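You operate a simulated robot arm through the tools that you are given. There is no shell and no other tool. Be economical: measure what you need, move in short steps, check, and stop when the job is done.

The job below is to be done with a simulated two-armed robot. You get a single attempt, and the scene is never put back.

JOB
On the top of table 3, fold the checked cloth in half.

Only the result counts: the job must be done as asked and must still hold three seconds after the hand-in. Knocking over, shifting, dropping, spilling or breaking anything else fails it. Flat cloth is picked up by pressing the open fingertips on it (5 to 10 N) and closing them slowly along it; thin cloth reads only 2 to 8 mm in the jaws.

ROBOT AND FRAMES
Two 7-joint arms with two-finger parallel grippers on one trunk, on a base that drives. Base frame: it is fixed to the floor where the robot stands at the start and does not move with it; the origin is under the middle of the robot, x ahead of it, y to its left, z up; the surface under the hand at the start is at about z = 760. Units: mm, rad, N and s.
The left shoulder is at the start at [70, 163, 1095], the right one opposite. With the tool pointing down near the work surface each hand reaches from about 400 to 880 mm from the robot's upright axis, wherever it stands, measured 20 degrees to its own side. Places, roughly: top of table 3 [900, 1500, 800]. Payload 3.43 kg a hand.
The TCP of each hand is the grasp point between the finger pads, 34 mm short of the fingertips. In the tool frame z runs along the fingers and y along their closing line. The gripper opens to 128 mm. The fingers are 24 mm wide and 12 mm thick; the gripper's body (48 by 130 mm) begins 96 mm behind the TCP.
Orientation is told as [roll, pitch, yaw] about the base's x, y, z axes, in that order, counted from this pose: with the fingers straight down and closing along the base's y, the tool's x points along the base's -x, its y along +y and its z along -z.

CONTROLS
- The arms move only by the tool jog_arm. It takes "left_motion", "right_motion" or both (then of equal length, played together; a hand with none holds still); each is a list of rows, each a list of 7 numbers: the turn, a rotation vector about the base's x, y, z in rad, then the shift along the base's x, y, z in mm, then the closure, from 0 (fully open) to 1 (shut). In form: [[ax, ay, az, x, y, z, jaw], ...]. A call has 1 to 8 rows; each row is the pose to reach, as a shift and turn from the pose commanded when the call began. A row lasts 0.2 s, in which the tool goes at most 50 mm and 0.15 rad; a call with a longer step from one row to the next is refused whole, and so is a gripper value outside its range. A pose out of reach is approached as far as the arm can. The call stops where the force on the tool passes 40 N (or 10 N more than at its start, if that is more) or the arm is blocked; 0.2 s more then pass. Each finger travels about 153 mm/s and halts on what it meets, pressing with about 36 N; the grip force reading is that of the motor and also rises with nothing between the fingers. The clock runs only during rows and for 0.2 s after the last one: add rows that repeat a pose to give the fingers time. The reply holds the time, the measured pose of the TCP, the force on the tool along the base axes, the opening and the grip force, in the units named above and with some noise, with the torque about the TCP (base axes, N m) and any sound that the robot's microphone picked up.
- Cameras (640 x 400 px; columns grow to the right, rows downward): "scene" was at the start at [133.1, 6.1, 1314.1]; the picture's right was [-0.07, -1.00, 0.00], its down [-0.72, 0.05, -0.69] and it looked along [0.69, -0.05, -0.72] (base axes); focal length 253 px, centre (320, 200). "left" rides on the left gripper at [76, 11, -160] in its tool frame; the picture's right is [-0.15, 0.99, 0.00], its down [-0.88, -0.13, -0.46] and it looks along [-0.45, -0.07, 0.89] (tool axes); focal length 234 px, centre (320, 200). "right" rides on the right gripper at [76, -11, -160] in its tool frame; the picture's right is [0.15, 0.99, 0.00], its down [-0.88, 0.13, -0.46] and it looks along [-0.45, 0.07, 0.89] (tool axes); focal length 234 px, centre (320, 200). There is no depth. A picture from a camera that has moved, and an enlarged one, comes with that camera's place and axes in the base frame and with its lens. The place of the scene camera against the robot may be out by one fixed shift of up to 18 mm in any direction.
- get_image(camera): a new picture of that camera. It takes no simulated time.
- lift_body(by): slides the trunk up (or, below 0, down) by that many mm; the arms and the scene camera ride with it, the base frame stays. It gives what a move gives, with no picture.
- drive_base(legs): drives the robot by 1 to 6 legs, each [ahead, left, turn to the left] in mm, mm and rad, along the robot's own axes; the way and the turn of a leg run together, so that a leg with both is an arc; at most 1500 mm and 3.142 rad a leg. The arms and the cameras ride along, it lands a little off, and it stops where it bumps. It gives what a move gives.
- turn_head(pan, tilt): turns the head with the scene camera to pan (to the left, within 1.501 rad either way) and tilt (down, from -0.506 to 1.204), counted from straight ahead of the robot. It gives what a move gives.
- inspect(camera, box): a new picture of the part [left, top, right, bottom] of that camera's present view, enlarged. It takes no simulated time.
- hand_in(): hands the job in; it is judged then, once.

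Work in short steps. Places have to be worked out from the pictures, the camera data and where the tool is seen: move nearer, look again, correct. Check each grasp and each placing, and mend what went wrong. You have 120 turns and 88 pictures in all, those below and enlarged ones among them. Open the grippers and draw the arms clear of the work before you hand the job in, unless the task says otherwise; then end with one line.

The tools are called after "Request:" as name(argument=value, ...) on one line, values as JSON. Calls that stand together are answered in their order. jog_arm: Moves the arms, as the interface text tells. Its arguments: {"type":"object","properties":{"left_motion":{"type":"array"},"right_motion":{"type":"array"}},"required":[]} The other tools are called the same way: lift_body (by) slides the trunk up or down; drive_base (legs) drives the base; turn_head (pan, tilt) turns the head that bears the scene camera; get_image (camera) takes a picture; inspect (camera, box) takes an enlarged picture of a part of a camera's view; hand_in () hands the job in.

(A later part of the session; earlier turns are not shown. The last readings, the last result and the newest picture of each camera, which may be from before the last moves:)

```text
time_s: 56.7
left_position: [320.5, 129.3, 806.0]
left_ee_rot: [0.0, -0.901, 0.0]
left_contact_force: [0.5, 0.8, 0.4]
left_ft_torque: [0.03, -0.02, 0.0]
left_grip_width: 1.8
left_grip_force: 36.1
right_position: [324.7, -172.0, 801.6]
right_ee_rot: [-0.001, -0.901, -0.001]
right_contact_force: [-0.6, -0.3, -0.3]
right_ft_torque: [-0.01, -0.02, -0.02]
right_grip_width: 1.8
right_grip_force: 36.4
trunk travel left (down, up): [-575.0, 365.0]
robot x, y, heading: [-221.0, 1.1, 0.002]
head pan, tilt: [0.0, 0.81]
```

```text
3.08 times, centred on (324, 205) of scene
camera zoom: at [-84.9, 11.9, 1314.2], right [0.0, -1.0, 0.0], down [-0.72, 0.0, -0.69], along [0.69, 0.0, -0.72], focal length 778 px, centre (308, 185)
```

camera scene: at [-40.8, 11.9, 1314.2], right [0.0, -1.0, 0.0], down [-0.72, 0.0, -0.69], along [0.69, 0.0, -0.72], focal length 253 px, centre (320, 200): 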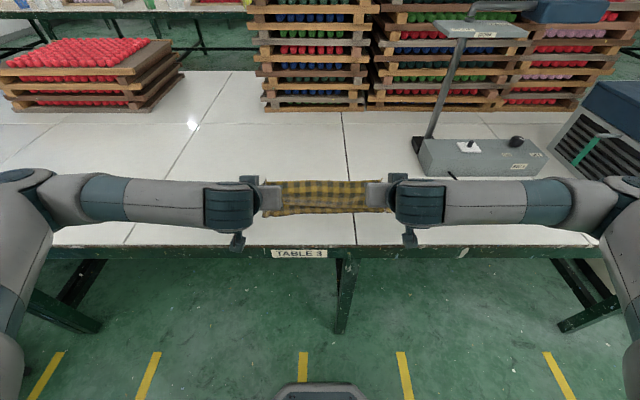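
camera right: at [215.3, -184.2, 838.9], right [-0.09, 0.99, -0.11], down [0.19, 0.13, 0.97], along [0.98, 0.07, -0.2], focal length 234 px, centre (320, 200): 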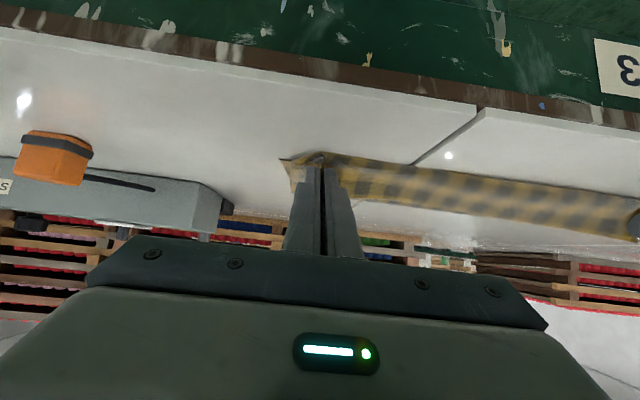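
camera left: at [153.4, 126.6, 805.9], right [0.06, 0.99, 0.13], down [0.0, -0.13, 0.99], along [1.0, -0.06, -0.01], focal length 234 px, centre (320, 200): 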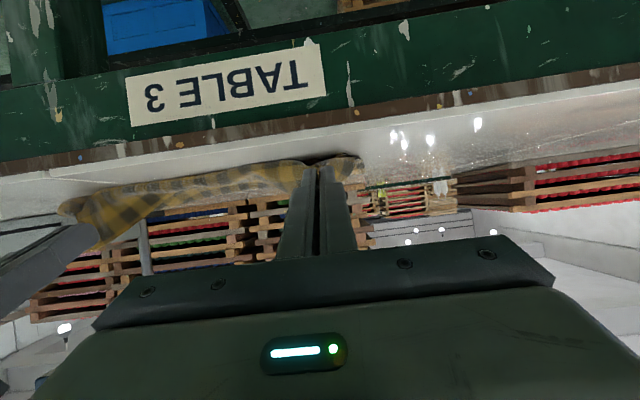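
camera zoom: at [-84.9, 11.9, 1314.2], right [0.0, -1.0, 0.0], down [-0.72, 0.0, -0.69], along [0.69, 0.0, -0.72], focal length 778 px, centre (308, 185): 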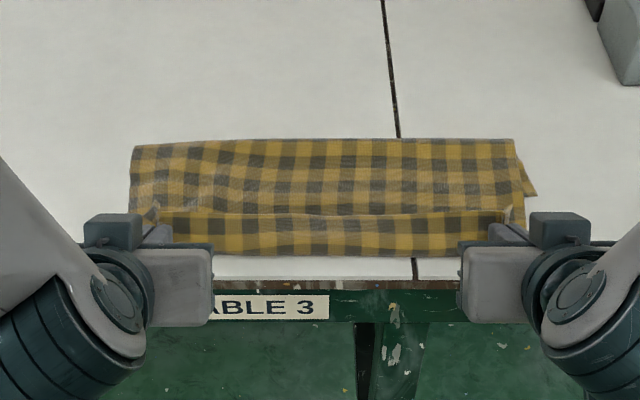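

The S remains because the hem only turned about 65°. I raise the hem back above the middle so the lower layer re-lays, keeping the base farther back so I can tilt more this time.

Request:
jog_arm(left_motion=[[0, 0, 0, 10, 0, 35, 1], [0, 0, 0, 38, 0, 65, 1], [0, 0, 0, 73, 2, 90, 1], [0, 0, 0, 110, 4, 98, 1], [0, 0, 0, 148, 6, 98, 1], [0, 0, 0, 173, 8, 95, 1], [0, 0, 0, 173, 8, 95, 1]], right_motion=[[0, 0, 0, 10, 0, 35, 1], [0, 0, 0, 38, 0, 65, 1], [0, 0, 0, 73, 2, 90, 1], [0, 0, 0, 110, 4, 98, 1], [0, 0, 0, 148, 6, 98, 1], [0, 0, 0, 173, 8, 98, 1], [0, 0, 0, 173, 8, 98, 1]])

Request:
get_image(camera="scene")

Request:
get_image(camera="left")

```text
time_s: 58.3
left_position: [493.3, 136.2, 900.4]
left_ee_rot: [0.002, -0.9, 0.001]
left_contact_force: [0.3, -0.4, -0.1]
left_ft_torque: [-0.02, -0.02, -0.01]
left_grip_width: 1.7
left_grip_force: 35.6
right_position: [499.1, -162.7, 900.4]
right_ee_rot: [0.001, -0.9, -0.002]
right_contact_force: [0.0, 0.4, -0.4]
right_ft_torque: [0.02, 0.01, 0.02]
right_grip_width: 2.2
right_grip_force: 35.9
trunk travel left (down, up): [-575.0, 365.0]
robot x, y, heading: [-215.1, 1.5, -0.003]
head pan, tilt: [0.0, 0.81]
```

```text
29 pictures are left
camera scene: at [-84.3, 11.7, 1314.2], right [0.0, -1.0, 0.0], down [-0.72, 0.0, -0.69], along [0.69, 0.0, -0.72], focal length 253 px, centre (320, 200)
```

scene: 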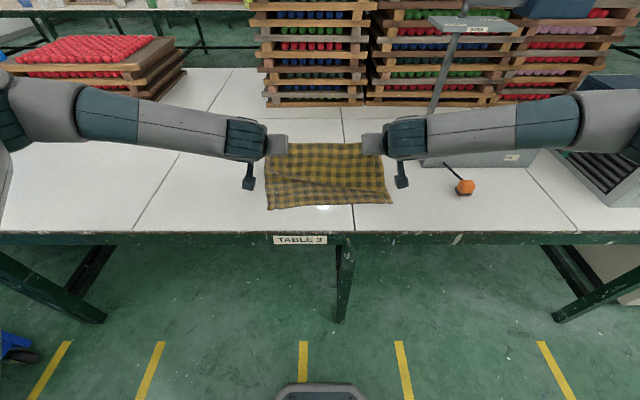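

```text
28 pictures are left
camera left: at [322.1, 149.9, 939.6], right [0.09, 0.99, 0.11], down [0.19, -0.13, 0.97], along [0.98, -0.07, -0.2], focal length 234 px, centre (320, 200)
```

left: 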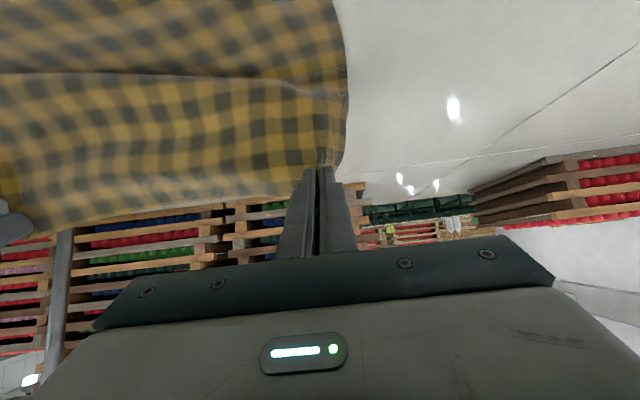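

Now the lower layer is re-laid; near corners at about [394,157] and [418,−215], and the cloth lifts off at x≈560. I tilt the hands to −1.35 here.

Request:
jog_arm(left_motion=[[0, -0.12, 0, -2, 0, -4, 1], [0, -0.24, 0, -4, 0, -7, 1], [0, -0.36, 0, -5, 0, -11, 1], [0, -0.45, 0, -6.6, 0, -13.7, 1], [0, -0.45, 0, -6.6, 0, -13.7, 1]], right_motion=[[0, -0.12, 0, -2, 0, -4, 1], [0, -0.24, 0, -4, 0, -7, 1], [0, -0.36, 0, -5, 0, -11, 1], [0, -0.45, 0, -6.6, 0, -13.7, 1], [0, -0.45, 0, -6.6, 0, -13.7, 1]])

```text
time_s: 59.5
left_position: [483.1, 98.9, 910.9]
left_ee_rot: [0.046, -1.333, -0.017]
left_contact_force: [0.2, -0.2, -0.1]
left_ft_torque: [0.02, -0.02, 0.04]
left_grip_width: 1.7
left_grip_force: 36.0
left hand out of reach, approached as far as the arm can: row 3, 4, 5
right_position: [489.2, -117.1, 916.5]
right_ee_rot: [-0.022, -1.327, -0.021]
right_contact_force: [-0.1, -0.5, -0.6]
right_ft_torque: [0.02, 0.01, 0.04]
right_grip_width: 1.8
right_grip_force: 35.4
right hand out of reach, approached as far as the arm can: row 2, 3, 4, 5
trunk travel left (down, up): [-575.0, 365.0]
robot x, y, heading: [-219.1, 5.0, -0.001]
head pan, tilt: [0.0, 0.81]
```

The wrist limit blocks it: with the arms more extended forward this pose is natural. I restore −0.9 and spacing while reaching ahead 45 mm, drive back 110 mm, and reach ahead again.

Request:
jog_arm(left_motion=[[0, 0.11, 0, 12, 10, 0, 1], [0, 0.22, 0, 25, 20, -3, 1], [0, 0.33, 0, 40, 30, -6, 1], [0, 0.43, 0, 55, 36, -10, 1], [0, 0.43, 0, 55, 36, -10, 1]], right_motion=[[0, 0.11, 0, 12, -11, 0, 1], [0, 0.22, 0, 25, -23, -6, 1], [0, 0.33, 0, 40, -35, -10, 1], [0, 0.43, 0, 55, -45, -15, 1], [0, 0.43, 0, 55, -45, -15, 1]])

Request:
drive_base(legs=[[-110, 0, 0]])

Request:
jog_arm(left_motion=[[-0.02, 0, 0, 20, 0, 0, 1], [-0.04, 0, 0.02, 40, 0, 0, 1], [-0.04, 0, 0.02, 60, 0, 0, 1], [-0.04, 0, 0.02, 60, 0, 0, 1]], right_motion=[[0.01, 0, 0, 20, 0, 0, 1], [0.02, 0, 0.02, 40, 0, 0, 1], [0.02, 0, 0.02, 60, 0, 0, 1], [0.02, 0, 0.02, 60, 0, 0, 1]])

```text
time_s: 60.7
left_position: [539.1, 135.5, 901.5]
left_ee_rot: [-0.001, -0.92, 0.002]
left_contact_force: [0.6, -0.1, -0.1]
left_ft_torque: [0.01, 0.02, -0.01]
left_grip_width: 1.8
left_grip_force: 36.3
right_position: [543.0, -159.9, 902.7]
right_ee_rot: [0.001, -0.92, -0.002]
right_contact_force: [-0.5, 0.8, 0.1]
right_ft_torque: [0.0, -0.02, 0.01]
right_grip_width: 1.8
right_grip_force: 35.6
trunk travel left (down, up): [-575.0, 365.0]
robot x, y, heading: [-217.8, -2.7, -0.005]
head pan, tilt: [0.0, 0.81]
```

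```text
time_s: 61.9
left_position: [430.6, 134.1, 902.1]
left_ee_rot: [-0.001, -0.921, -0.003]
left_contact_force: [-0.2, 0.1, -0.1]
left_ft_torque: [-0.01, -0.03, 0.03]
left_grip_width: 1.2
left_grip_force: 35.8
right_position: [435.1, -160.6, 900.8]
right_ee_rot: [-0.001, -0.921, -0.003]
right_contact_force: [-0.7, 1.2, -0.8]
right_ft_torque: [0.02, 0.0, -0.02]
right_grip_width: 2.1
right_grip_force: 36.3
trunk travel left (down, up): [-575.0, 365.0]
robot x, y, heading: [-327.2, 2.4, -0.003]
head pan, tilt: [0.0, 0.81]
```

```text
time_s: 62.9
left_position: [489.7, 135.0, 902.2]
left_ee_rot: [-0.067, -0.918, 0.071]
left_contact_force: [-0.1, -1.0, -0.3]
left_ft_torque: [0.01, -0.03, 0.01]
left_grip_width: 1.7
left_grip_force: 35.6
right_position: [492.7, -160.2, 902.6]
right_ee_rot: [0.036, -0.921, -0.009]
right_contact_force: [-0.2, -0.3, -0.4]
right_ft_torque: [-0.03, -0.02, -0.02]
right_grip_width: 1.9
right_grip_force: 35.8
trunk travel left (down, up): [-575.0, 365.0]
robot x, y, heading: [-329.4, -0.5, -0.004]
head pan, tilt: [0.0, 0.81]
```

I undo the stray small rotations and tilt to −1.35 with the arms now more extended.

Request:
jog_arm(left_motion=[[0.02, -0.11, -0.005, -2, 0, -4, 1], [0.038, -0.22, -0.01, -3, 0, -7, 1], [0.038, -0.33, -0.012, -5, 0, -10, 1], [0.038, -0.43, -0.012, -6, 0, -13, 1], [0.038, -0.43, -0.012, -6, 0, -13, 1]], right_motion=[[-0.02, -0.11, -0.01, -2, 0, -4, 1], [-0.02, -0.22, -0.02, -3, 0, -7, 1], [-0.02, -0.33, -0.02, -5, 0, -10, 1], [-0.02, -0.43, -0.02, -6, 0, -13, 1], [-0.02, -0.43, -0.02, -6, 0, -13, 1]])

Request:
get_image(camera="scene")

```text
time_s: 64.1
left_position: [486.5, 106.3, 905.7]
left_ee_rot: [0.017, -1.302, 0.011]
left_contact_force: [0.7, -1.1, -0.4]
left_ft_torque: [0.03, 0.04, 0.02]
left_grip_width: 1.8
left_grip_force: 36.3
left hand out of reach, approached as far as the arm can: row 3, 4, 5
right_position: [494.9, -125.1, 916.6]
right_ee_rot: [-0.052, -1.316, 0.009]
right_contact_force: [0.2, -0.6, 0.0]
right_ft_torque: [0.0, 0.0, 0.06]
right_grip_width: 1.9
right_grip_force: 36.1
right hand out of reach, approached as far as the arm can: row 3, 4, 5
trunk travel left (down, up): [-575.0, 365.0]
robot x, y, heading: [-327.5, -2.0, -0.001]
head pan, tilt: [0.0, 0.81]
```

```text
27 pictures are left
camera scene: at [-193.8, 8.9, 1314.0], right [0.0, -1.0, 0.0], down [-0.72, 0.0, -0.69], along [0.69, 0.0, -0.72], focal length 253 px, centre (320, 200)
```

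scene: 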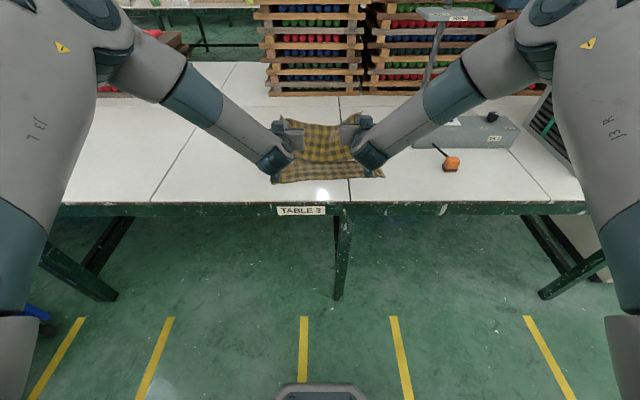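

The forearms slope down too steeply for this tilt, so a lower trunk should help. I restore spacing at −1.1, lower the trunk 100 mm and raise the hands back.

Request:
jog_arm(left_motion=[[0, 0.05, 0, 0, 8, 0, 1], [0, 0.1, 0, 0, 16, 0, 1], [0, 0.15, 0, 0, 24, 0, 1], [0, 0.2, 0, 0, 29, 0, 1], [0, 0.2, 0, 0, 29, 0, 1]], right_motion=[[0.01, 0.05, 0, 0, -9, -3, 1], [0.02, 0.1, 0, 0, -18, -6, 1], [0.04, 0.15, 0, 0, -27, -9, 1], [0.05, 0.2, 0, 0, -35, -11, 1], [0.05, 0.2, 0, 0, -35, -11, 1]])

Request:
lift_body(by=-100)

Request:
jog_arm(left_motion=[[0, 0, 0, 0, 0, 35, 1], [0, 0, 0, 0, 0, 70, 1], [0, 0, 0, 0, 0, 95, 1], [0, 0, 0, 0, 0, 95, 1]], right_motion=[[0, 0, 0, 0, 0, 35, 1], [0, 0, 0, 0, 0, 70, 1], [0, 0, 0, 0, 0, 95, 1], [0, 0, 0, 0, 0, 95, 1]])

```text
time_s: 65.3
left_position: [487.4, 137.5, 906.2]
left_ee_rot: [0.014, -1.101, 0.012]
left_contact_force: [-0.1, 0.5, 0.5]
left_ft_torque: [0.01, -0.01, 0.03]
left_grip_width: 1.8
left_grip_force: 36.3
right_position: [495.7, -157.0, 906.8]
right_ee_rot: [0.06, -1.11, -0.096]
right_contact_force: [-0.2, 0.1, 0.4]
right_ft_torque: [-0.03, 0.01, 0.05]
right_grip_width: 1.7
right_grip_force: 36.3
trunk travel left (down, up): [-575.0, 365.0]
robot x, y, heading: [-327.7, -1.8, -0.001]
head pan, tilt: [0.0, 0.81]
```

```text
time_s: 66.6
left_position: [486.8, 138.3, 806.1]
left_ee_rot: [0.017, -1.099, 0.011]
left_contact_force: [0.0, 0.7, -0.2]
left_ft_torque: [-0.02, 0.0, 0.02]
left_grip_width: 1.4
left_grip_force: 35.6
right_position: [495.2, -156.7, 806.9]
right_ee_rot: [0.061, -1.113, -0.096]
right_contact_force: [0.1, 1.1, -0.2]
right_ft_torque: [0.0, 0.0, 0.01]
right_grip_width: 1.9
right_grip_force: 36.3
trunk travel left (down, up): [-475.0, 465.0]
robot x, y, heading: [-325.1, 0.5, 0.002]
head pan, tilt: [0.0, 0.81]
```

```text
time_s: 67.6
left_position: [486.2, 137.3, 901.2]
left_ee_rot: [0.016, -1.101, 0.012]
left_contact_force: [0.9, -0.4, 0.1]
left_ft_torque: [-0.01, 0.01, 0.02]
left_grip_width: 1.9
left_grip_force: 35.9
right_position: [496.0, -157.7, 903.1]
right_ee_rot: [0.059, -1.111, -0.097]
right_contact_force: [0.0, 0.6, -0.3]
right_ft_torque: [-0.04, -0.04, 0.01]
right_grip_width: 1.9
right_grip_force: 35.6
trunk travel left (down, up): [-475.0, 465.0]
robot x, y, heading: [-329.0, -0.9, 0.002]
head pan, tilt: [0.0, 0.81]
```

At −1.1 all is fine. I straighten the right hand's small skew and tilt on to −1.4.

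Request:
jog_arm(left_motion=[[0, -0.1, -0.01, -1, 0, -3, 1], [-0.007, -0.2, -0.026, -2, 0, -6, 1], [-0.007, -0.3, -0.026, -3, 0, -9, 1], [-0.007, -0.3, -0.026, -3, 0, -9, 1]], right_motion=[[-0.01, -0.1, 0.02, -1, 0, -3, 1], [-0.027, -0.2, 0.044, -2, 0, -6, 1], [-0.027, -0.3, 0.044, -3, 0, -9, 1], [-0.027, -0.3, 0.044, -3, 0, -9, 1]])

Request:
get_image(camera="left")

```text
time_s: 68.6
left_position: [455.4, 121.9, 886.7]
left_ee_rot: [0.032, -1.378, -0.003]
left_contact_force: [-0.5, -0.6, -0.2]
left_ft_torque: [0.03, 0.01, 0.03]
left_grip_width: 1.7
left_grip_force: 35.7
left hand out of reach, approached as far as the arm can: row 3, 4
right_position: [494.9, -137.4, 912.3]
right_ee_rot: [0.022, -1.387, -0.041]
right_contact_force: [0.0, -0.2, 0.5]
right_ft_torque: [0.02, 0.01, 0.08]
right_grip_width: 2.0
right_grip_force: 35.8
right hand out of reach, approached as far as the arm can: row 2, 3, 4
trunk travel left (down, up): [-475.0, 465.0]
robot x, y, heading: [-325.8, -0.3, -0.001]
head pan, tilt: [0.0, 0.81]
```

```text
26 pictures are left
camera left: at [284.3, 129.1, 842.2], right [0.0, 0.99, 0.15], down [-0.28, -0.14, 0.95], along [0.96, -0.04, 0.27], focal length 234 px, centre (320, 200)
```

left: 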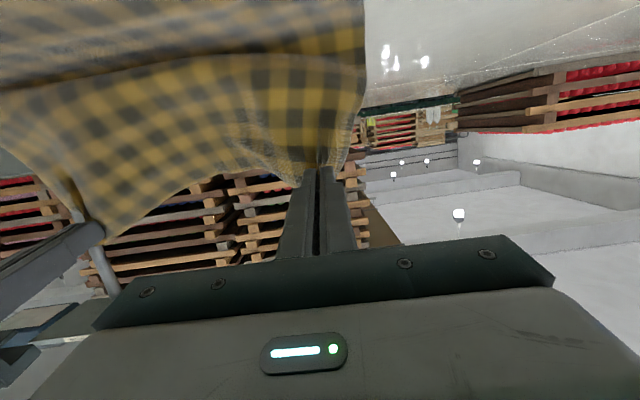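

The lower trunk helps; I settle at −1.28 with proper spacing, then follow the arc by alternating trunk-down and drive-back moves with a slight drift to the right.

Request:
jog_arm(left_motion=[[-0.01, 0.03, 0, 8, 4, 2, 1], [-0.02, 0.06, 0, 16, 8, 4, 1], [-0.03, 0.1, 0, 24, 12, 6, 1], [-0.03, 0.1, 0, 29, 15, 8, 1], [-0.03, 0.1, 0, 29, 15, 8, 1]], right_motion=[[0, 0.03, 0.01, 0, -5, -4, 1], [0, 0.06, 0.02, 0, -10, -8, 1], [0, 0.1, 0.03, 0, -15, -12, 1], [0, 0.1, 0.03, 0, -20, -17, 1], [0, 0.1, 0.03, 0, -20, -17, 1]])

Request:
lift_body(by=-20)

Request:
drive_base(legs=[[-45, -7, 0]])

Request:
lift_body(by=-35)

Request:
drive_base(legs=[[-35, -7, 0]])

Request:
get_image(camera="scene")

Request:
get_image(camera="right")

```text
time_s: 69.8
left_position: [487.7, 139.0, 892.7]
left_ee_rot: [-0.121, -1.297, 0.118]
left_contact_force: [0.2, -0.4, -0.1]
left_ft_torque: [0.0, 0.0, -0.01]
left_grip_width: 1.5
left_grip_force: 35.8
left hand out of reach, approached as far as the arm can: row 1
right_position: [492.0, -137.4, 898.3]
right_ee_rot: [0.073, -1.302, -0.029]
right_contact_force: [-0.1, 0.0, 0.0]
right_ft_torque: [0.0, 0.0, -0.01]
right_grip_width: 1.7
right_grip_force: 36.3
right hand out of reach, approached as far as the arm can: row 1, 2, 3, 4, 5
trunk travel left (down, up): [-475.0, 465.0]
robot x, y, heading: [-325.5, -1.2, -0.002]
head pan, tilt: [0.0, 0.81]
```

```text
time_s: 70.5
left_position: [486.1, 139.5, 872.9]
left_ee_rot: [-0.124, -1.299, 0.123]
left_contact_force: [-0.8, -0.2, -0.3]
left_ft_torque: [0.01, 0.0, 0.0]
left_grip_width: 2.1
left_grip_force: 35.8
right_position: [491.2, -136.8, 878.4]
right_ee_rot: [0.07, -1.304, -0.029]
right_contact_force: [0.3, 0.0, -0.4]
right_ft_torque: [-0.01, 0.04, 0.0]
right_grip_width: 1.9
right_grip_force: 35.7
trunk travel left (down, up): [-455.0, 485.0]
robot x, y, heading: [-332.2, -0.2, -0.006]
head pan, tilt: [0.0, 0.81]
```

```text
time_s: 71.4
left_position: [440.9, 132.6, 874.3]
left_ee_rot: [-0.125, -1.299, 0.123]
left_contact_force: [-0.5, -0.9, 0.4]
left_ft_torque: [0.02, 0.05, -0.01]
left_grip_width: 1.9
left_grip_force: 35.7
right_position: [446.3, -142.5, 878.2]
right_ee_rot: [0.07, -1.304, -0.027]
right_contact_force: [-0.4, -0.2, 0.0]
right_ft_torque: [-0.01, 0.05, -0.02]
right_grip_width: 1.8
right_grip_force: 36.2
trunk travel left (down, up): [-455.0, 485.0]
robot x, y, heading: [-372.8, -7.2, -0.002]
head pan, tilt: [0.0, 0.81]
```

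```text
time_s: 72.2
left_position: [442.5, 133.4, 838.2]
left_ee_rot: [-0.123, -1.298, 0.122]
left_contact_force: [0.2, 0.7, -1.0]
left_ft_torque: [0.0, -0.01, 0.03]
left_grip_width: 1.9
left_grip_force: 35.8
right_position: [447.3, -143.0, 845.0]
right_ee_rot: [0.071, -1.305, -0.026]
right_contact_force: [-0.5, 0.1, 0.1]
right_ft_torque: [0.0, 0.04, 0.0]
right_grip_width: 1.9
right_grip_force: 36.4
trunk travel left (down, up): [-420.0, 520.0]
robot x, y, heading: [-371.8, -6.7, 0.0]
head pan, tilt: [0.0, 0.81]
```

```text
time_s: 73.0
left_position: [408.6, 125.4, 839.1]
left_ee_rot: [-0.124, -1.301, 0.124]
left_contact_force: [-0.6, 0.2, 0.4]
left_ft_torque: [0.0, 0.01, 0.01]
left_grip_width: 1.7
left_grip_force: 35.3
right_position: [412.8, -150.0, 845.1]
right_ee_rot: [0.07, -1.304, -0.028]
right_contact_force: [0.0, 0.4, 0.5]
right_ft_torque: [0.01, 0.0, 0.0]
right_grip_width: 1.9
right_grip_force: 35.9
trunk travel left (down, up): [-420.0, 520.0]
robot x, y, heading: [-405.4, -15.7, -0.002]
head pan, tilt: [0.0, 0.81]
```

```text
25 pictures are left
camera scene: at [-273.6, -1.9, 1159.3], right [0.0, -1.0, 0.0], down [-0.72, 0.0, -0.69], along [0.69, 0.0, -0.72], focal length 253 px, centre (320, 200)
```

scene: 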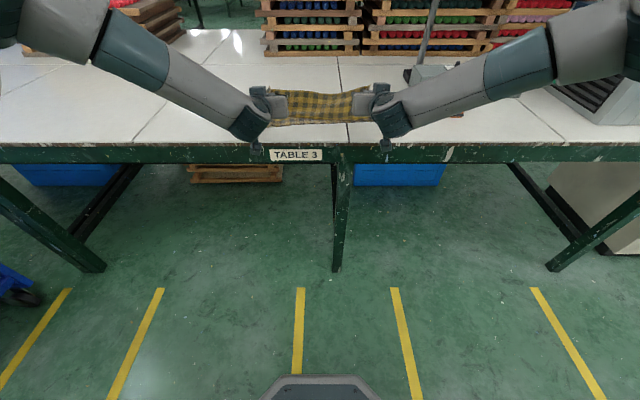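

```text
24 pictures are left
camera right: at [239.2, -167.2, 813.0], right [-0.08, 0.99, -0.12], down [-0.21, 0.1, 0.97], along [0.97, 0.1, 0.2], focal length 234 px, centre (320, 200)
```

right: 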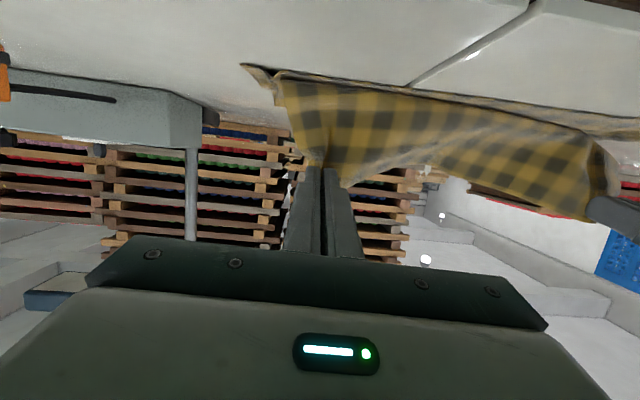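

The fold is hanging well (hem wraps over). I spread the hands back out a little and continue the arc: trunk down 35, drive back 28.

Request:
jog_arm(left_motion=[[0, 0, 0, 0, 4, 0, 1], [0, 0, 0, 0, 8, 0, 1], [0, 0, 0, 0, 8, 0, 1]], right_motion=[[0, 0, 0, 3, -6, -2, 1], [0, 0, 0, 6, -14, -4, 1], [0, 0, 0, 6, -14, -4, 1]])

Request:
lift_body(by=-35)

Request:
drive_base(legs=[[-28, 0, 0]])

Request:
get_image(camera="left")

Request:
get_image(camera="right")

```text
time_s: 73.8
left_position: [408.4, 134.6, 839.3]
left_ee_rot: [-0.126, -1.298, 0.122]
left_contact_force: [0.9, -0.7, 0.1]
left_ft_torque: [0.02, -0.01, -0.01]
left_grip_width: 1.8
left_grip_force: 36.0
right_position: [421.1, -162.6, 840.8]
right_ee_rot: [0.063, -1.294, -0.026]
right_contact_force: [0.2, -0.3, 0.3]
right_ft_torque: [0.0, 0.01, -0.03]
right_grip_width: 1.8
right_grip_force: 36.4
right hand out of reach, approached as far as the arm can: row 1
trunk travel left (down, up): [-420.0, 520.0]
robot x, y, heading: [-404.4, -9.8, -0.001]
head pan, tilt: [0.0, 0.81]
```

```text
time_s: 74.6
left_position: [409.0, 133.4, 803.3]
left_ee_rot: [-0.126, -1.297, 0.126]
left_contact_force: [0.3, 0.0, 0.5]
left_ft_torque: [-0.02, 0.03, -0.07]
left_grip_width: 1.7
left_grip_force: 35.8
right_position: [419.9, -163.9, 806.3]
right_ee_rot: [0.064, -1.295, -0.026]
right_contact_force: [0.0, 0.0, 0.2]
right_ft_torque: [-0.01, 0.0, -0.02]
right_grip_width: 1.8
right_grip_force: 35.7
trunk travel left (down, up): [-385.0, 555.0]
robot x, y, heading: [-403.8, -16.5, -0.001]
head pan, tilt: [0.0, 0.81]
```

```text
time_s: 75.5
left_position: [379.0, 134.3, 804.2]
left_ee_rot: [-0.124, -1.301, 0.123]
left_contact_force: [-0.5, 0.7, 0.5]
left_ft_torque: [-0.02, 0.04, -0.02]
left_grip_width: 1.9
left_grip_force: 36.3
right_position: [391.7, -162.6, 807.8]
right_ee_rot: [0.065, -1.296, -0.027]
right_contact_force: [0.6, 0.6, 0.3]
right_ft_torque: [0.03, 0.06, -0.01]
right_grip_width: 1.7
right_grip_force: 35.9
trunk travel left (down, up): [-385.0, 555.0]
robot x, y, heading: [-432.8, -13.5, -0.0]
head pan, tilt: [0.0, 0.81]
```

```text
23 pictures are left
camera left: at [205.8, 144.3, 773.0], right [0.04, 0.99, 0.11], down [-0.21, -0.1, 0.97], along [0.98, -0.06, 0.2], focal length 234 px, centre (320, 200)
```

left: 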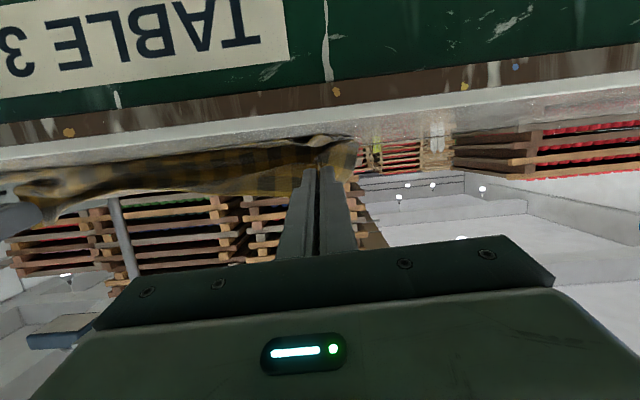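

```text
22 pictures are left
camera right: at [217.6, -179.5, 777.4], right [-0.07, 0.99, -0.12], down [-0.2, 0.11, 0.97], along [0.98, 0.1, 0.19], focal length 234 px, centre (320, 200)
```

right: 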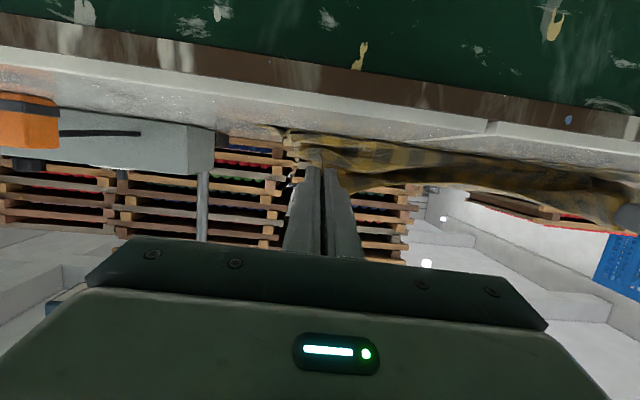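

Tips at x≈412/424, about 20 mm above the lower layer. I take the last bit: trunk down 16, drive back 12, and look with the scene camera tilted to see the fold.

Request:
lift_body(by=-16)

Request:
drive_base(legs=[[-12, 0, 0]])

Request:
turn_head(pan=0.0, tilt=0.55)

Request:
inspect(camera="scene", box=[220, 120, 428, 250])

```text
time_s: 76.1
left_position: [380.8, 134.5, 787.2]
left_ee_rot: [-0.127, -1.298, 0.125]
left_contact_force: [0.0, 0.3, -0.4]
left_ft_torque: [0.02, 0.02, -0.05]
left_grip_width: 1.9
left_grip_force: 36.5
right_position: [393.5, -162.8, 790.8]
right_ee_rot: [0.064, -1.295, -0.029]
right_contact_force: [-0.4, 0.3, 0.2]
right_ft_torque: [0.03, -0.03, 0.0]
right_grip_width: 1.8
right_grip_force: 36.7
trunk travel left (down, up): [-369.0, 571.0]
robot x, y, heading: [-435.4, -15.1, -0.003]
head pan, tilt: [0.0, 0.81]
```

```text
time_s: 76.8
left_position: [368.8, 135.1, 787.9]
left_ee_rot: [-0.126, -1.3, 0.125]
left_contact_force: [0.1, 0.1, 0.5]
left_ft_torque: [0.03, 0.02, -0.01]
left_grip_width: 2.1
left_grip_force: 36.1
right_position: [379.5, -163.4, 791.2]
right_ee_rot: [0.065, -1.295, -0.027]
right_contact_force: [-0.7, 1.0, 0.6]
right_ft_torque: [-0.02, 0.03, -0.01]
right_grip_width: 1.9
right_grip_force: 35.9
trunk travel left (down, up): [-369.0, 571.0]
robot x, y, heading: [-443.8, -14.3, -0.001]
head pan, tilt: [0.0, 0.81]
```

```text
time_s: 77.6
left_position: [369.8, 134.3, 788.6]
left_ee_rot: [-0.125, -1.298, 0.125]
left_contact_force: [0.8, 0.1, 0.1]
left_ft_torque: [0.04, 0.01, 0.01]
left_grip_width: 1.8
left_grip_force: 36.3
right_position: [380.1, -163.1, 791.2]
right_ee_rot: [0.064, -1.295, -0.028]
right_contact_force: [-0.3, 0.5, -0.5]
right_ft_torque: [-0.01, 0.0, 0.05]
right_grip_width: 2.0
right_grip_force: 36.4
trunk travel left (down, up): [-369.0, 571.0]
robot x, y, heading: [-446.0, -16.0, -0.001]
head pan, tilt: [0.0, 0.55]
```

```text
3.08 times, centred on (324, 185) of scene
camera zoom: at [-302.4, -1.7, 1130.2], right [0.0, -1.0, 0.0], down [-0.52, 0.0, -0.85], along [0.85, 0.0, -0.52], focal length 778 px, centre (308, 246)
```

zoom: 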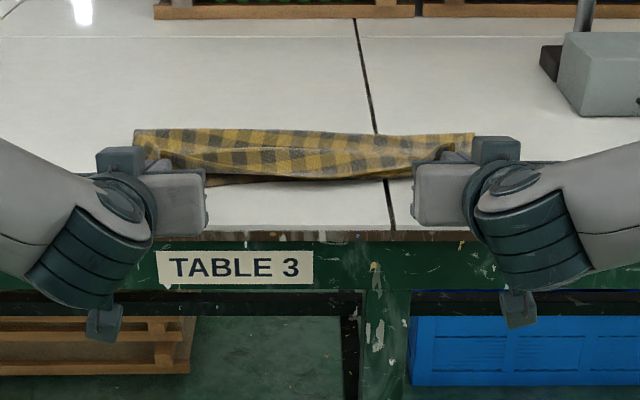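

I release slowly here and withdraw by driving straight back so the fingers slide off toward me.

Request:
jog_arm(left_motion=[[0, 0, 0, 0, 0, -2, 1], [0, 0, 0, 0, 0, -3, 0.96], [0, 0, 0, 0, 0, -3, 0.9], [0, 0, 0, 0, 0, -3, 0.85], [0, 0, 0, 0, 0, -3, 0.8], [0, 0, 0, 0, 0, -3, 0.8]], right_motion=[[0, 0, 0, 0, 0, -3, 1], [0, 0, 0, 0, 0, -5, 0.96], [0, 0, 0, 0, 0, -5, 0.9], [0, 0, 0, 0, 0, -5, 0.85], [0, 0, 0, 0, 0, -5, 0.8], [0, 0, 0, 0, 0, -5, 0.8]])

Request:
drive_base(legs=[[-140, 0, 0]])

Request:
lift_body(by=250)

Request:
inspect(camera="scene", box=[220, 120, 428, 250])

```text
time_s: 79.0
left_position: [369.0, 133.9, 785.5]
left_ee_rot: [-0.125, -1.298, 0.123]
left_contact_force: [-0.8, -0.1, -0.7]
left_ft_torque: [0.0, 0.0, -0.02]
left_grip_width: 25.5
left_grip_force: 0.0
right_position: [381.9, -163.9, 788.8]
right_ee_rot: [0.062, -1.291, -0.025]
right_contact_force: [0.7, -0.9, 0.3]
right_ft_torque: [-0.02, 0.01, 0.0]
right_grip_width: 25.4
right_grip_force: 0.2
trunk travel left (down, up): [-369.0, 571.0]
robot x, y, heading: [-444.6, -12.2, 0.0]
head pan, tilt: [0.0, 0.55]
```

```text
time_s: 80.3
left_position: [228.2, 132.5, 785.1]
left_ee_rot: [-0.124, -1.3, 0.123]
left_contact_force: [-0.3, 0.2, -0.2]
left_ft_torque: [0.01, 0.04, 0.02]
left_grip_width: 25.7
left_grip_force: 0.2
right_position: [238.5, -164.1, 789.1]
right_ee_rot: [0.062, -1.292, -0.028]
right_contact_force: [1.2, -0.1, 0.0]
right_ft_torque: [-0.02, 0.02, -0.02]
right_grip_width: 25.6
right_grip_force: 0.2
trunk travel left (down, up): [-369.0, 571.0]
robot x, y, heading: [-589.1, -14.0, -0.002]
head pan, tilt: [0.0, 0.55]
```

```text
time_s: 82.9
left_position: [230.4, 134.0, 1033.6]
left_ee_rot: [-0.126, -1.3, 0.123]
left_contact_force: [0.4, -0.2, -0.4]
left_ft_torque: [0.0, -0.01, -0.02]
left_grip_width: 25.7
left_grip_force: 0.1
right_position: [239.3, -165.1, 1037.6]
right_ee_rot: [0.062, -1.29, -0.03]
right_contact_force: [-0.3, 0.1, 0.5]
right_ft_torque: [-0.03, -0.02, 0.01]
right_grip_width: 25.7
right_grip_force: 0.1
trunk travel left (down, up): [-619.0, 321.0]
robot x, y, heading: [-583.8, -13.4, 0.002]
head pan, tilt: [0.0, 0.55]
```

```text
3.08 times, centred on (324, 185) of scene
camera zoom: at [-442.9, -1.6, 1380.2], right [0.0, -1.0, 0.0], down [-0.52, 0.0, -0.85], along [0.85, 0.0, -0.52], focal length 778 px, centre (308, 246)
```

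zoom: 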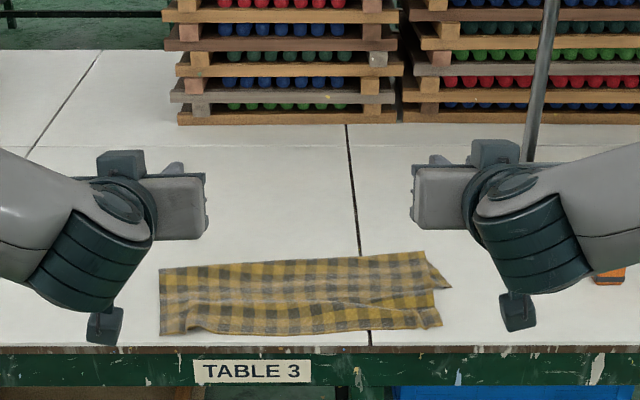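

The arms are clear of the cloth. I take a closer look at it.

Request:
inspect(camera="scene", box=[262, 190, 374, 260])

```text
5.71 times, centred on (318, 225) of scene
camera zoom: at [-442.9, -1.6, 1380.2], right [0.0, -1.0, 0.0], down [-0.52, 0.0, -0.85], along [0.85, 0.0, -0.52], focal length 1444 px, centre (331, 57)
```

zoom: 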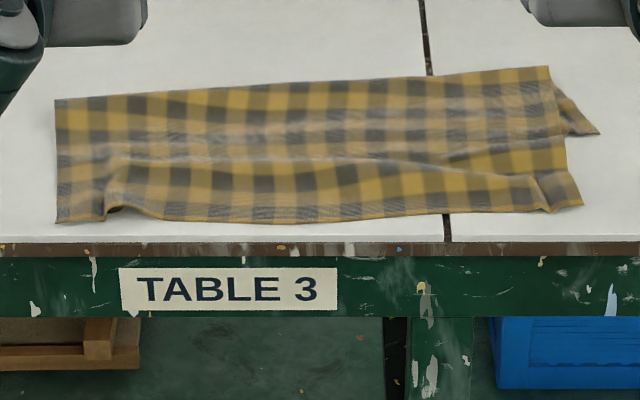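

Excellent: the hem now lies flat with no turned strip; only the position is off (upper layer overshoots toward me, hem x≈335–353, crease x≈490–540). I turn the hands back to pointing down, then drive forward to regrasp the hem.

Request:
jog_arm(left_motion=[[0.03, 0.145, 0, -20, 0, 0, 0.74], [0.03, 0.29, 0, -40, 0, 0, 0.74], [0.03, 0.435, 0, -60, 0, 0, 0.74], [0.03, 0.58, 0, -80, 0, 0, 0.74], [0.03, 0.725, 0, -100, 0, 0, 0.74], [0.03, 0.87, 0, -120, 0, 0, 0.74], [0.03, 1.015, 0, -135, 0, 0, 0.74], [0.03, 1.16, 0, -150, 0, 0, 0.74]], right_motion=[[-0.015, 0.145, -0.03, -20, 0, 0, 0.74], [-0.015, 0.29, -0.03, -40, 0, 0, 0.74], [-0.015, 0.435, -0.03, -60, 0, 0, 0.74], [-0.015, 0.58, -0.03, -80, 0, 0, 0.74], [-0.015, 0.725, -0.03, -100, 0, 0, 0.74], [-0.015, 0.87, -0.03, -120, 0, 0, 0.74], [-0.015, 1.015, -0.03, -135, 0, 0, 0.74], [-0.015, 1.16, -0.03, -150, 0, 0, 0.74]])

Request:
jog_arm(left_motion=[[0, 0.07, 0, -5, 0, 0, 0.74], [0, 0.14, 0, -10, 0, 0, 0.74], [0, 0.14, 0, -10, 0, 0, 0.74]], right_motion=[[0, 0.07, 0, -5, 0, 0, 0.74], [0, 0.14, 0, -10, 0, 0, 0.74], [0, 0.14, 0, -10, 0, 0, 0.74]])

Request:
turn_head(pan=0.0, tilt=0.81)

Request:
drive_base(legs=[[300, 0, 0]])

Request:
get_image(camera="scene")

```text
time_s: 84.7
left_position: [80.8, 132.5, 1033.7]
left_ee_rot: [0.012, -0.139, 0.014]
left_contact_force: [0.3, -0.2, 0.2]
left_ft_torque: [-0.01, 0.0, -0.04]
left_grip_width: 33.4
left_grip_force: 0.0
right_position: [90.0, -161.8, 1036.9]
right_ee_rot: [0.01, -0.128, -0.019]
right_contact_force: [0.3, 0.5, -0.1]
right_ft_torque: [0.03, 0.0, -0.01]
right_grip_width: 33.5
right_grip_force: 0.1
trunk travel left (down, up): [-619.0, 321.0]
robot x, y, heading: [-584.4, -17.4, -0.004]
head pan, tilt: [0.0, 0.55]
```

```text
time_s: 85.5
left_position: [68.3, 131.8, 1036.3]
left_ee_rot: [0.015, -0.003, 0.015]
left_contact_force: [0.7, -0.7, 0.2]
left_ft_torque: [-0.02, 0.0, -0.01]
left_grip_width: 33.4
left_grip_force: 0.1
right_position: [79.3, -164.1, 1040.1]
right_ee_rot: [0.006, 0.008, -0.019]
right_contact_force: [0.0, 0.3, -0.5]
right_ft_torque: [-0.01, -0.01, 0.01]
right_grip_width: 33.4
right_grip_force: 0.0
trunk travel left (down, up): [-619.0, 321.0]
robot x, y, heading: [-586.0, -10.8, -0.004]
head pan, tilt: [0.0, 0.55]
```

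```text
time_s: 86.3
left_position: [69.9, 133.5, 1034.5]
left_ee_rot: [0.015, -0.001, 0.015]
left_contact_force: [-0.5, 0.6, 0.2]
left_ft_torque: [0.0, 0.04, -0.02]
left_grip_width: 33.1
left_grip_force: 0.0
right_position: [80.7, -164.3, 1038.2]
right_ee_rot: [0.005, 0.008, -0.019]
right_contact_force: [-0.8, -0.3, -0.9]
right_ft_torque: [0.0, 0.0, -0.01]
right_grip_width: 33.3
right_grip_force: 0.0
trunk travel left (down, up): [-619.0, 321.0]
robot x, y, heading: [-587.9, -13.5, -0.005]
head pan, tilt: [0.0, 0.81]
```

```text
time_s: 88.3
left_position: [367.8, 128.0, 1034.0]
left_ee_rot: [0.014, -0.002, 0.009]
left_contact_force: [0.5, -0.4, 0.2]
left_ft_torque: [0.0, 0.05, 0.01]
left_grip_width: 33.2
left_grip_force: 0.0
right_position: [377.9, -167.8, 1039.7]
right_ee_rot: [0.004, 0.008, -0.024]
right_contact_force: [0.1, -0.1, -0.2]
right_ft_torque: [0.01, 0.04, -0.03]
right_grip_width: 33.5
right_grip_force: 0.1
trunk travel left (down, up): [-619.0, 321.0]
robot x, y, heading: [-289.9, -13.0, -0.002]
head pan, tilt: [0.0, 0.81]
```

```text
18 pictures are left
camera scene: at [-154.7, -3.9, 1358.1], right [-0.01, -1.0, 0.0], down [-0.72, 0.01, -0.69], along [0.69, -0.01, -0.72], focal length 253 px, centre (320, 200)
```

scene: 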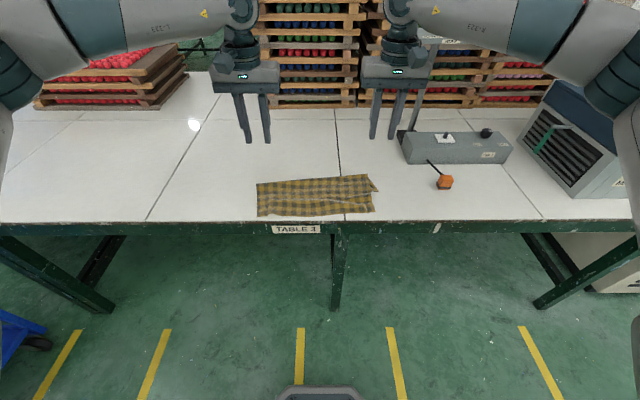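

I use one left wrist picture from this height, which should show the whole cloth.

Request:
inspect(camera="left", box=[100, 40, 420, 240])

```text
2.00 times, centred on (260, 140) of left
camera zoom: at [291.6, 136.7, 1194.2], right [0.14, 0.99, 0.01], down [0.88, -0.13, 0.46], along [0.45, -0.05, -0.89], focal length 468 px, centre (440, 320)
```

zoom: 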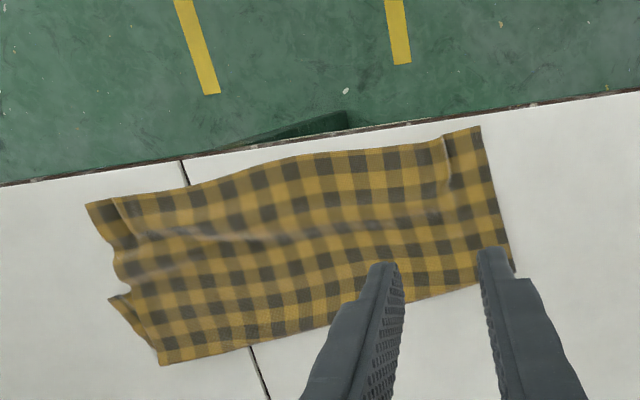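

Clear view: hem corners at about [331,172] and [345,−190] with small standing ridges at y≈138 and −160; crease from x≈468 (left) to 520 (right). I go down astride those ridges.

Request:
jog_arm(left_motion=[[-0.014, 0, -0.009, -6, 3, -45, 0.7], [-0.014, 0, -0.009, -12, 6, -90, 0.7], [-0.014, 0, -0.009, -20, 9, -135, 0.7], [-0.014, 0, -0.009, -26, 11, -180, 0.7], [-0.014, 0, -0.009, -26, 11, -215, 0.7], [-0.014, 0, -0.009, -26, 11, -232, 0.7], [-0.014, 0, -0.009, -26, 11, -232, 0.7]], right_motion=[[-0.004, -0.008, 0.024, -6, 2, -46, 0.7], [-0.004, -0.008, 0.024, -12, 4, -92, 0.7], [-0.004, -0.008, 0.024, -18, 6, -138, 0.7], [-0.004, -0.008, 0.024, -22, 8, -185, 0.7], [-0.004, -0.008, 0.024, -22, 8, -220, 0.7], [-0.004, -0.008, 0.024, -22, 8, -238, 0.7], [-0.004, -0.008, 0.024, -22, 8, -238, 0.7]])

Request:
get_image(camera="left")

Request:
get_image(camera="right")

```text
time_s: 89.9
left_position: [341.4, 137.6, 803.2]
left_ee_rot: [0.0, -0.002, -0.001]
left_contact_force: [-0.1, 0.6, -0.2]
left_ft_torque: [0.01, -0.01, 0.02]
left_grip_width: 38.6
left_grip_force: 0.1
right_position: [354.9, -161.4, 800.2]
right_ee_rot: [0.0, 0.0, 0.001]
right_contact_force: [0.2, 0.0, 0.3]
right_ft_torque: [-0.02, -0.03, 0.03]
right_grip_width: 38.2
right_grip_force: 0.0
trunk travel left (down, up): [-619.0, 321.0]
robot x, y, heading: [-289.6, -12.3, -0.004]
head pan, tilt: [0.0, 0.81]
```

```text
16 pictures are left
camera left: at [265.5, 149.9, 962.5], right [0.15, 0.99, 0.0], down [0.88, -0.13, 0.46], along [0.45, -0.07, -0.89], focal length 234 px, centre (320, 200)
```

left: 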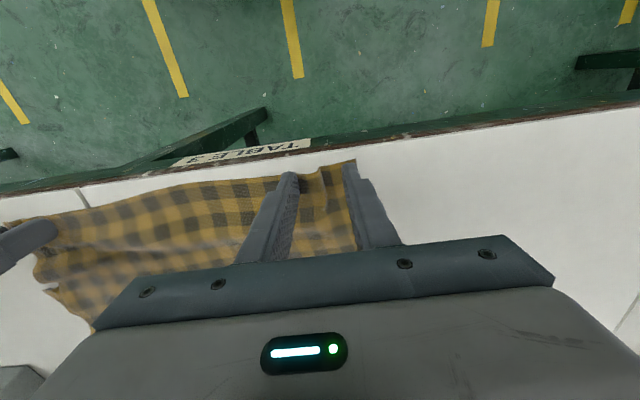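

```text
15 pictures are left
camera right: at [278.4, -172.9, 959.2], right [-0.15, 0.99, 0.0], down [0.88, 0.13, 0.46], along [0.45, 0.07, -0.89], focal length 234 px, centre (320, 200)
```

right: 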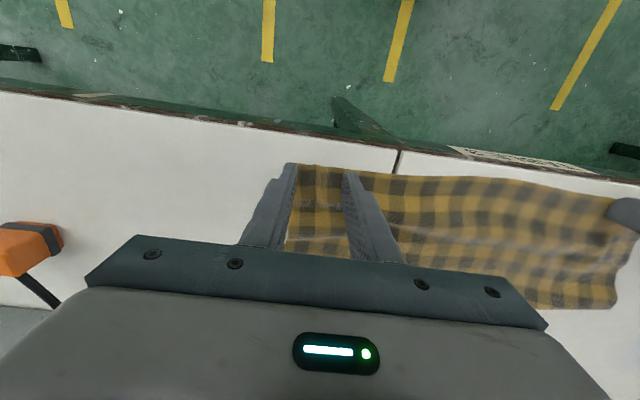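

Both straddle well. I lower to light contact and close slowly.

Request:
jog_arm(left_motion=[[0, 0, 0, 0, 0, -4, 0.7], [0, 0, 0, 0, 0, -6.3, 0.72], [0, 0, 0, 0, 0, -6.8, 0.77], [0, 0, 0, 0, 0, -6.8, 0.82], [0, 0, 0, 0, 0, -6.8, 0.87], [0, 0, 0, 0, 0, -6.8, 0.92], [0, 0, 0, 0, 0, -6.8, 0.97], [0, 0, 0, 0, 0, -6.8, 1]], right_motion=[[0, 0, 0, 0, 0, -2, 0.7], [0, 0, 0, 0, 0, -4, 0.72], [0, 0, 0, 0, 0, -5, 0.77], [0, 0, 0, 0, 0, -5, 0.82], [0, 0, 0, 0, 0, -5, 0.87], [0, 0, 0, 0, 0, -5, 0.92], [0, 0, 0, 0, 0, -5, 0.97], [0, 0, 0, 0, 0, -5, 1]])

```text
time_s: 91.7
left_position: [342.0, 137.5, 796.2]
left_ee_rot: [-0.002, -0.002, 0.002]
left_contact_force: [0.1, -6.0, 1.7]
left_ft_torque: [-0.2, -0.01, -0.03]
left_grip_width: 2.6
left_grip_force: 36.0
right_position: [354.1, -159.2, 795.8]
right_ee_rot: [0.001, 0.001, 0.002]
right_contact_force: [0.0, 5.7, 1.3]
right_ft_torque: [0.18, -0.02, 0.04]
right_grip_width: 2.6
right_grip_force: 36.4
trunk travel left (down, up): [-619.0, 321.0]
robot x, y, heading: [-290.9, -18.1, -0.004]
head pan, tilt: [0.0, 0.81]
```

Both grip 2.6 mm. I slacken slightly and lift the hem up and ahead to expose and re-lay the lower layer.

Request:
jog_arm(left_motion=[[0, 0, 0, 5, -2, 35, 1], [0, 0, 0, 28, -2, 68, 1], [0, 0, 0, 60, -2, 95, 1], [0, 0, 0, 97, -2, 112, 1], [0, 0, 0, 135, -2, 118, 1], [0, 0, 0, 165, -2, 118, 1], [0, 0, 0, 165, -2, 118, 1]], right_motion=[[0, 0, 0, 5, 2, 35, 1], [0, 0, 0, 28, 2, 68, 1], [0, 0, 0, 60, 2, 95, 1], [0, 0, 0, 97, 2, 112, 1], [0, 0, 0, 135, 2, 118, 1], [0, 0, 0, 165, 2, 118, 1], [0, 0, 0, 165, 2, 118, 1]])

Request:
inspect(camera="scene", box=[200, 120, 440, 270])

```text
time_s: 93.3
left_position: [506.9, 135.8, 916.3]
left_ee_rot: [0.0, -0.002, 0.001]
left_contact_force: [0.2, -2.9, 0.5]
left_ft_torque: [-0.05, -0.05, -0.01]
left_grip_width: 2.5
left_grip_force: 36.1
right_position: [520.8, -158.6, 914.8]
right_ee_rot: [0.001, -0.003, 0.0]
right_contact_force: [-0.8, 2.5, -0.3]
right_ft_torque: [0.06, -0.06, 0.03]
right_grip_width: 2.6
right_grip_force: 35.8
trunk travel left (down, up): [-619.0, 321.0]
robot x, y, heading: [-287.9, -20.0, -0.004]
head pan, tilt: [0.0, 0.81]
```

```text
2.67 times, centred on (320, 195) of scene
camera zoom: at [-155.4, -4.0, 1358.2], right [-0.01, -1.0, 0.0], down [-0.72, 0.01, -0.69], along [0.69, -0.01, -0.72], focal length 674 px, centre (320, 213)
```

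zoom: 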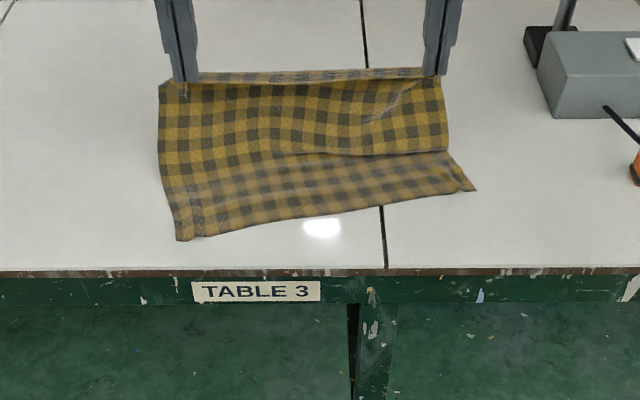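

The lower layer's near edge runs from about [357,145] to [443,−221], turned 0.23 rad, while my hem is square. I turn the held hem by the same 0.23 rad about its centre, above the fold line.

Request:
jog_arm(left_motion=[[0, 0, 0.06, -4, 0, 2, 1], [0, 0, 0.12, -8, 0, 4, 1], [0, 0, 0.18, -12, -1, 6, 1], [0, 0, 0.23, -16, -1, 8, 1], [0, 0, 0.23, -16, -1, 8, 1], [0, 0, 0.23, -16, -1, 8, 1]], right_motion=[[0, 0, 0.06, 10, 2, 2, 1], [0, 0, 0.12, 20, 4, 4, 1], [0, 0, 0.18, 29, 5, 6, 1], [0, 0, 0.23, 38, 6, 8, 1], [0, 0, 0.23, 38, 6, 8, 1], [0, 0, 0.23, 38, 6, 8, 1]])

Request:
inspect(camera="scene", box=[200, 120, 440, 270])

```text
time_s: 94.7
left_position: [490.4, 129.8, 924.0]
left_ee_rot: [-0.003, -0.002, 0.225]
left_contact_force: [4.4, -38.7, 0.0]
left_ft_torque: [-1.32, -0.14, -0.33]
left_grip_width: 2.9
left_grip_force: 35.7
right_position: [534.6, -181.6, 925.7]
right_ee_rot: [0.008, -0.004, 0.235]
right_contact_force: [-5.3, 39.2, 0.8]
right_ft_torque: [1.36, 0.15, -0.06]
right_grip_width: 3.5
right_grip_force: 36.3
right hand out of reach, approached as far as the arm can: row 3, 4, 5, 6
trunk travel left (down, up): [-619.0, 321.0]
robot x, y, heading: [-287.9, -14.6, -0.009]
head pan, tilt: [0.0, 0.81]
```

```text
2.67 times, centred on (320, 195) of scene
camera zoom: at [-155.0, -4.8, 1358.1], right [-0.01, -1.0, 0.0], down [-0.72, 0.01, -0.69], along [0.69, -0.01, -0.72], focal length 674 px, centre (320, 213)
```

zoom: 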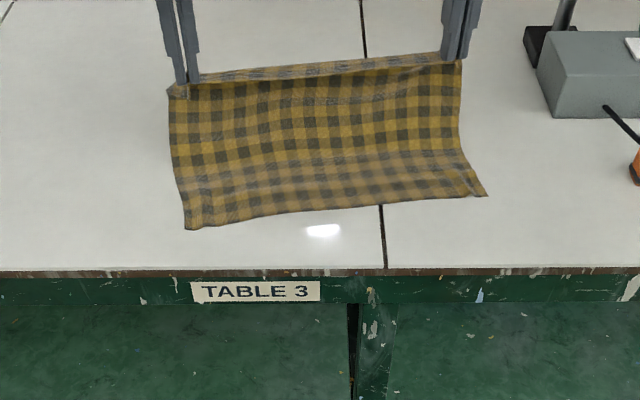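

The right hand ran to its reach limit and the cloth got taut (39 N), but it turned: near edge now from about [377,139] to [433,−234], parallel with my hands. I relieve the tension and lower along the fold arc to just above the near edge.

Request:
jog_arm(left_motion=[[0, 0, -0.04, 1, -5, 0, 1], [0, 0, -0.08, 1, -6, 0, 1], [0, 0, -0.115, -33, -13, -15, 1], [0, 0, -0.115, -61, -20, -40, 1], [0, 0, -0.115, -80, -26, -70, 1], [0, 0, -0.115, -90, -28, -98, 1], [0, 0, -0.115, -94, -28, -113, 1], [0, 0, -0.115, -94, -28, -113, 1]], right_motion=[[0, 0, -0.04, -2, 10, 0, 1], [0, 0, -0.08, -2, 12, -1, 1], [0, 0, -0.12, -37, 4, -17, 1], [0, 0, -0.12, -64, -3, -42, 1], [0, 0, -0.12, -83, -9, -72, 1], [0, 0, -0.12, -93, -11, -100, 1], [0, 0, -0.12, -97, -11, -115, 1], [0, 0, -0.12, -97, -11, -115, 1]])

Request:
inspect(camera="scene", box=[200, 120, 440, 270])

```text
time_s: 96.5
left_position: [397.7, 107.0, 809.3]
left_ee_rot: [-0.001, -0.002, 0.116]
left_contact_force: [1.4, -21.4, -0.1]
left_ft_torque: [-0.72, -0.11, -0.17]
left_grip_width: 2.5
left_grip_force: 35.9
right_position: [438.3, -198.6, 811.7]
right_ee_rot: [0.001, -0.003, 0.111]
right_contact_force: [-2.6, 21.0, 0.1]
right_ft_torque: [0.75, 0.09, 0.03]
right_grip_width: 3.2
right_grip_force: 36.5
trunk travel left (down, up): [-619.0, 321.0]
robot x, y, heading: [-289.6, -15.4, -0.008]
head pan, tilt: [0.0, 0.81]
```

```text
2.67 times, centred on (320, 195) of scene
camera zoom: at [-155.1, -3.9, 1358.1], right [-0.01, -1.0, 0.0], down [-0.72, 0.01, -0.69], along [0.69, -0.01, -0.72], focal length 674 px, centre (320, 213)
```

zoom: 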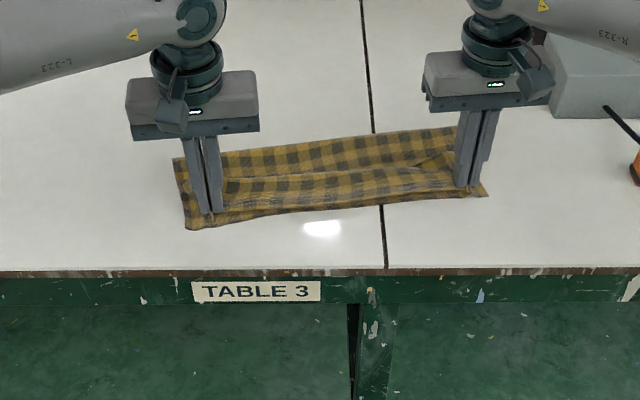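

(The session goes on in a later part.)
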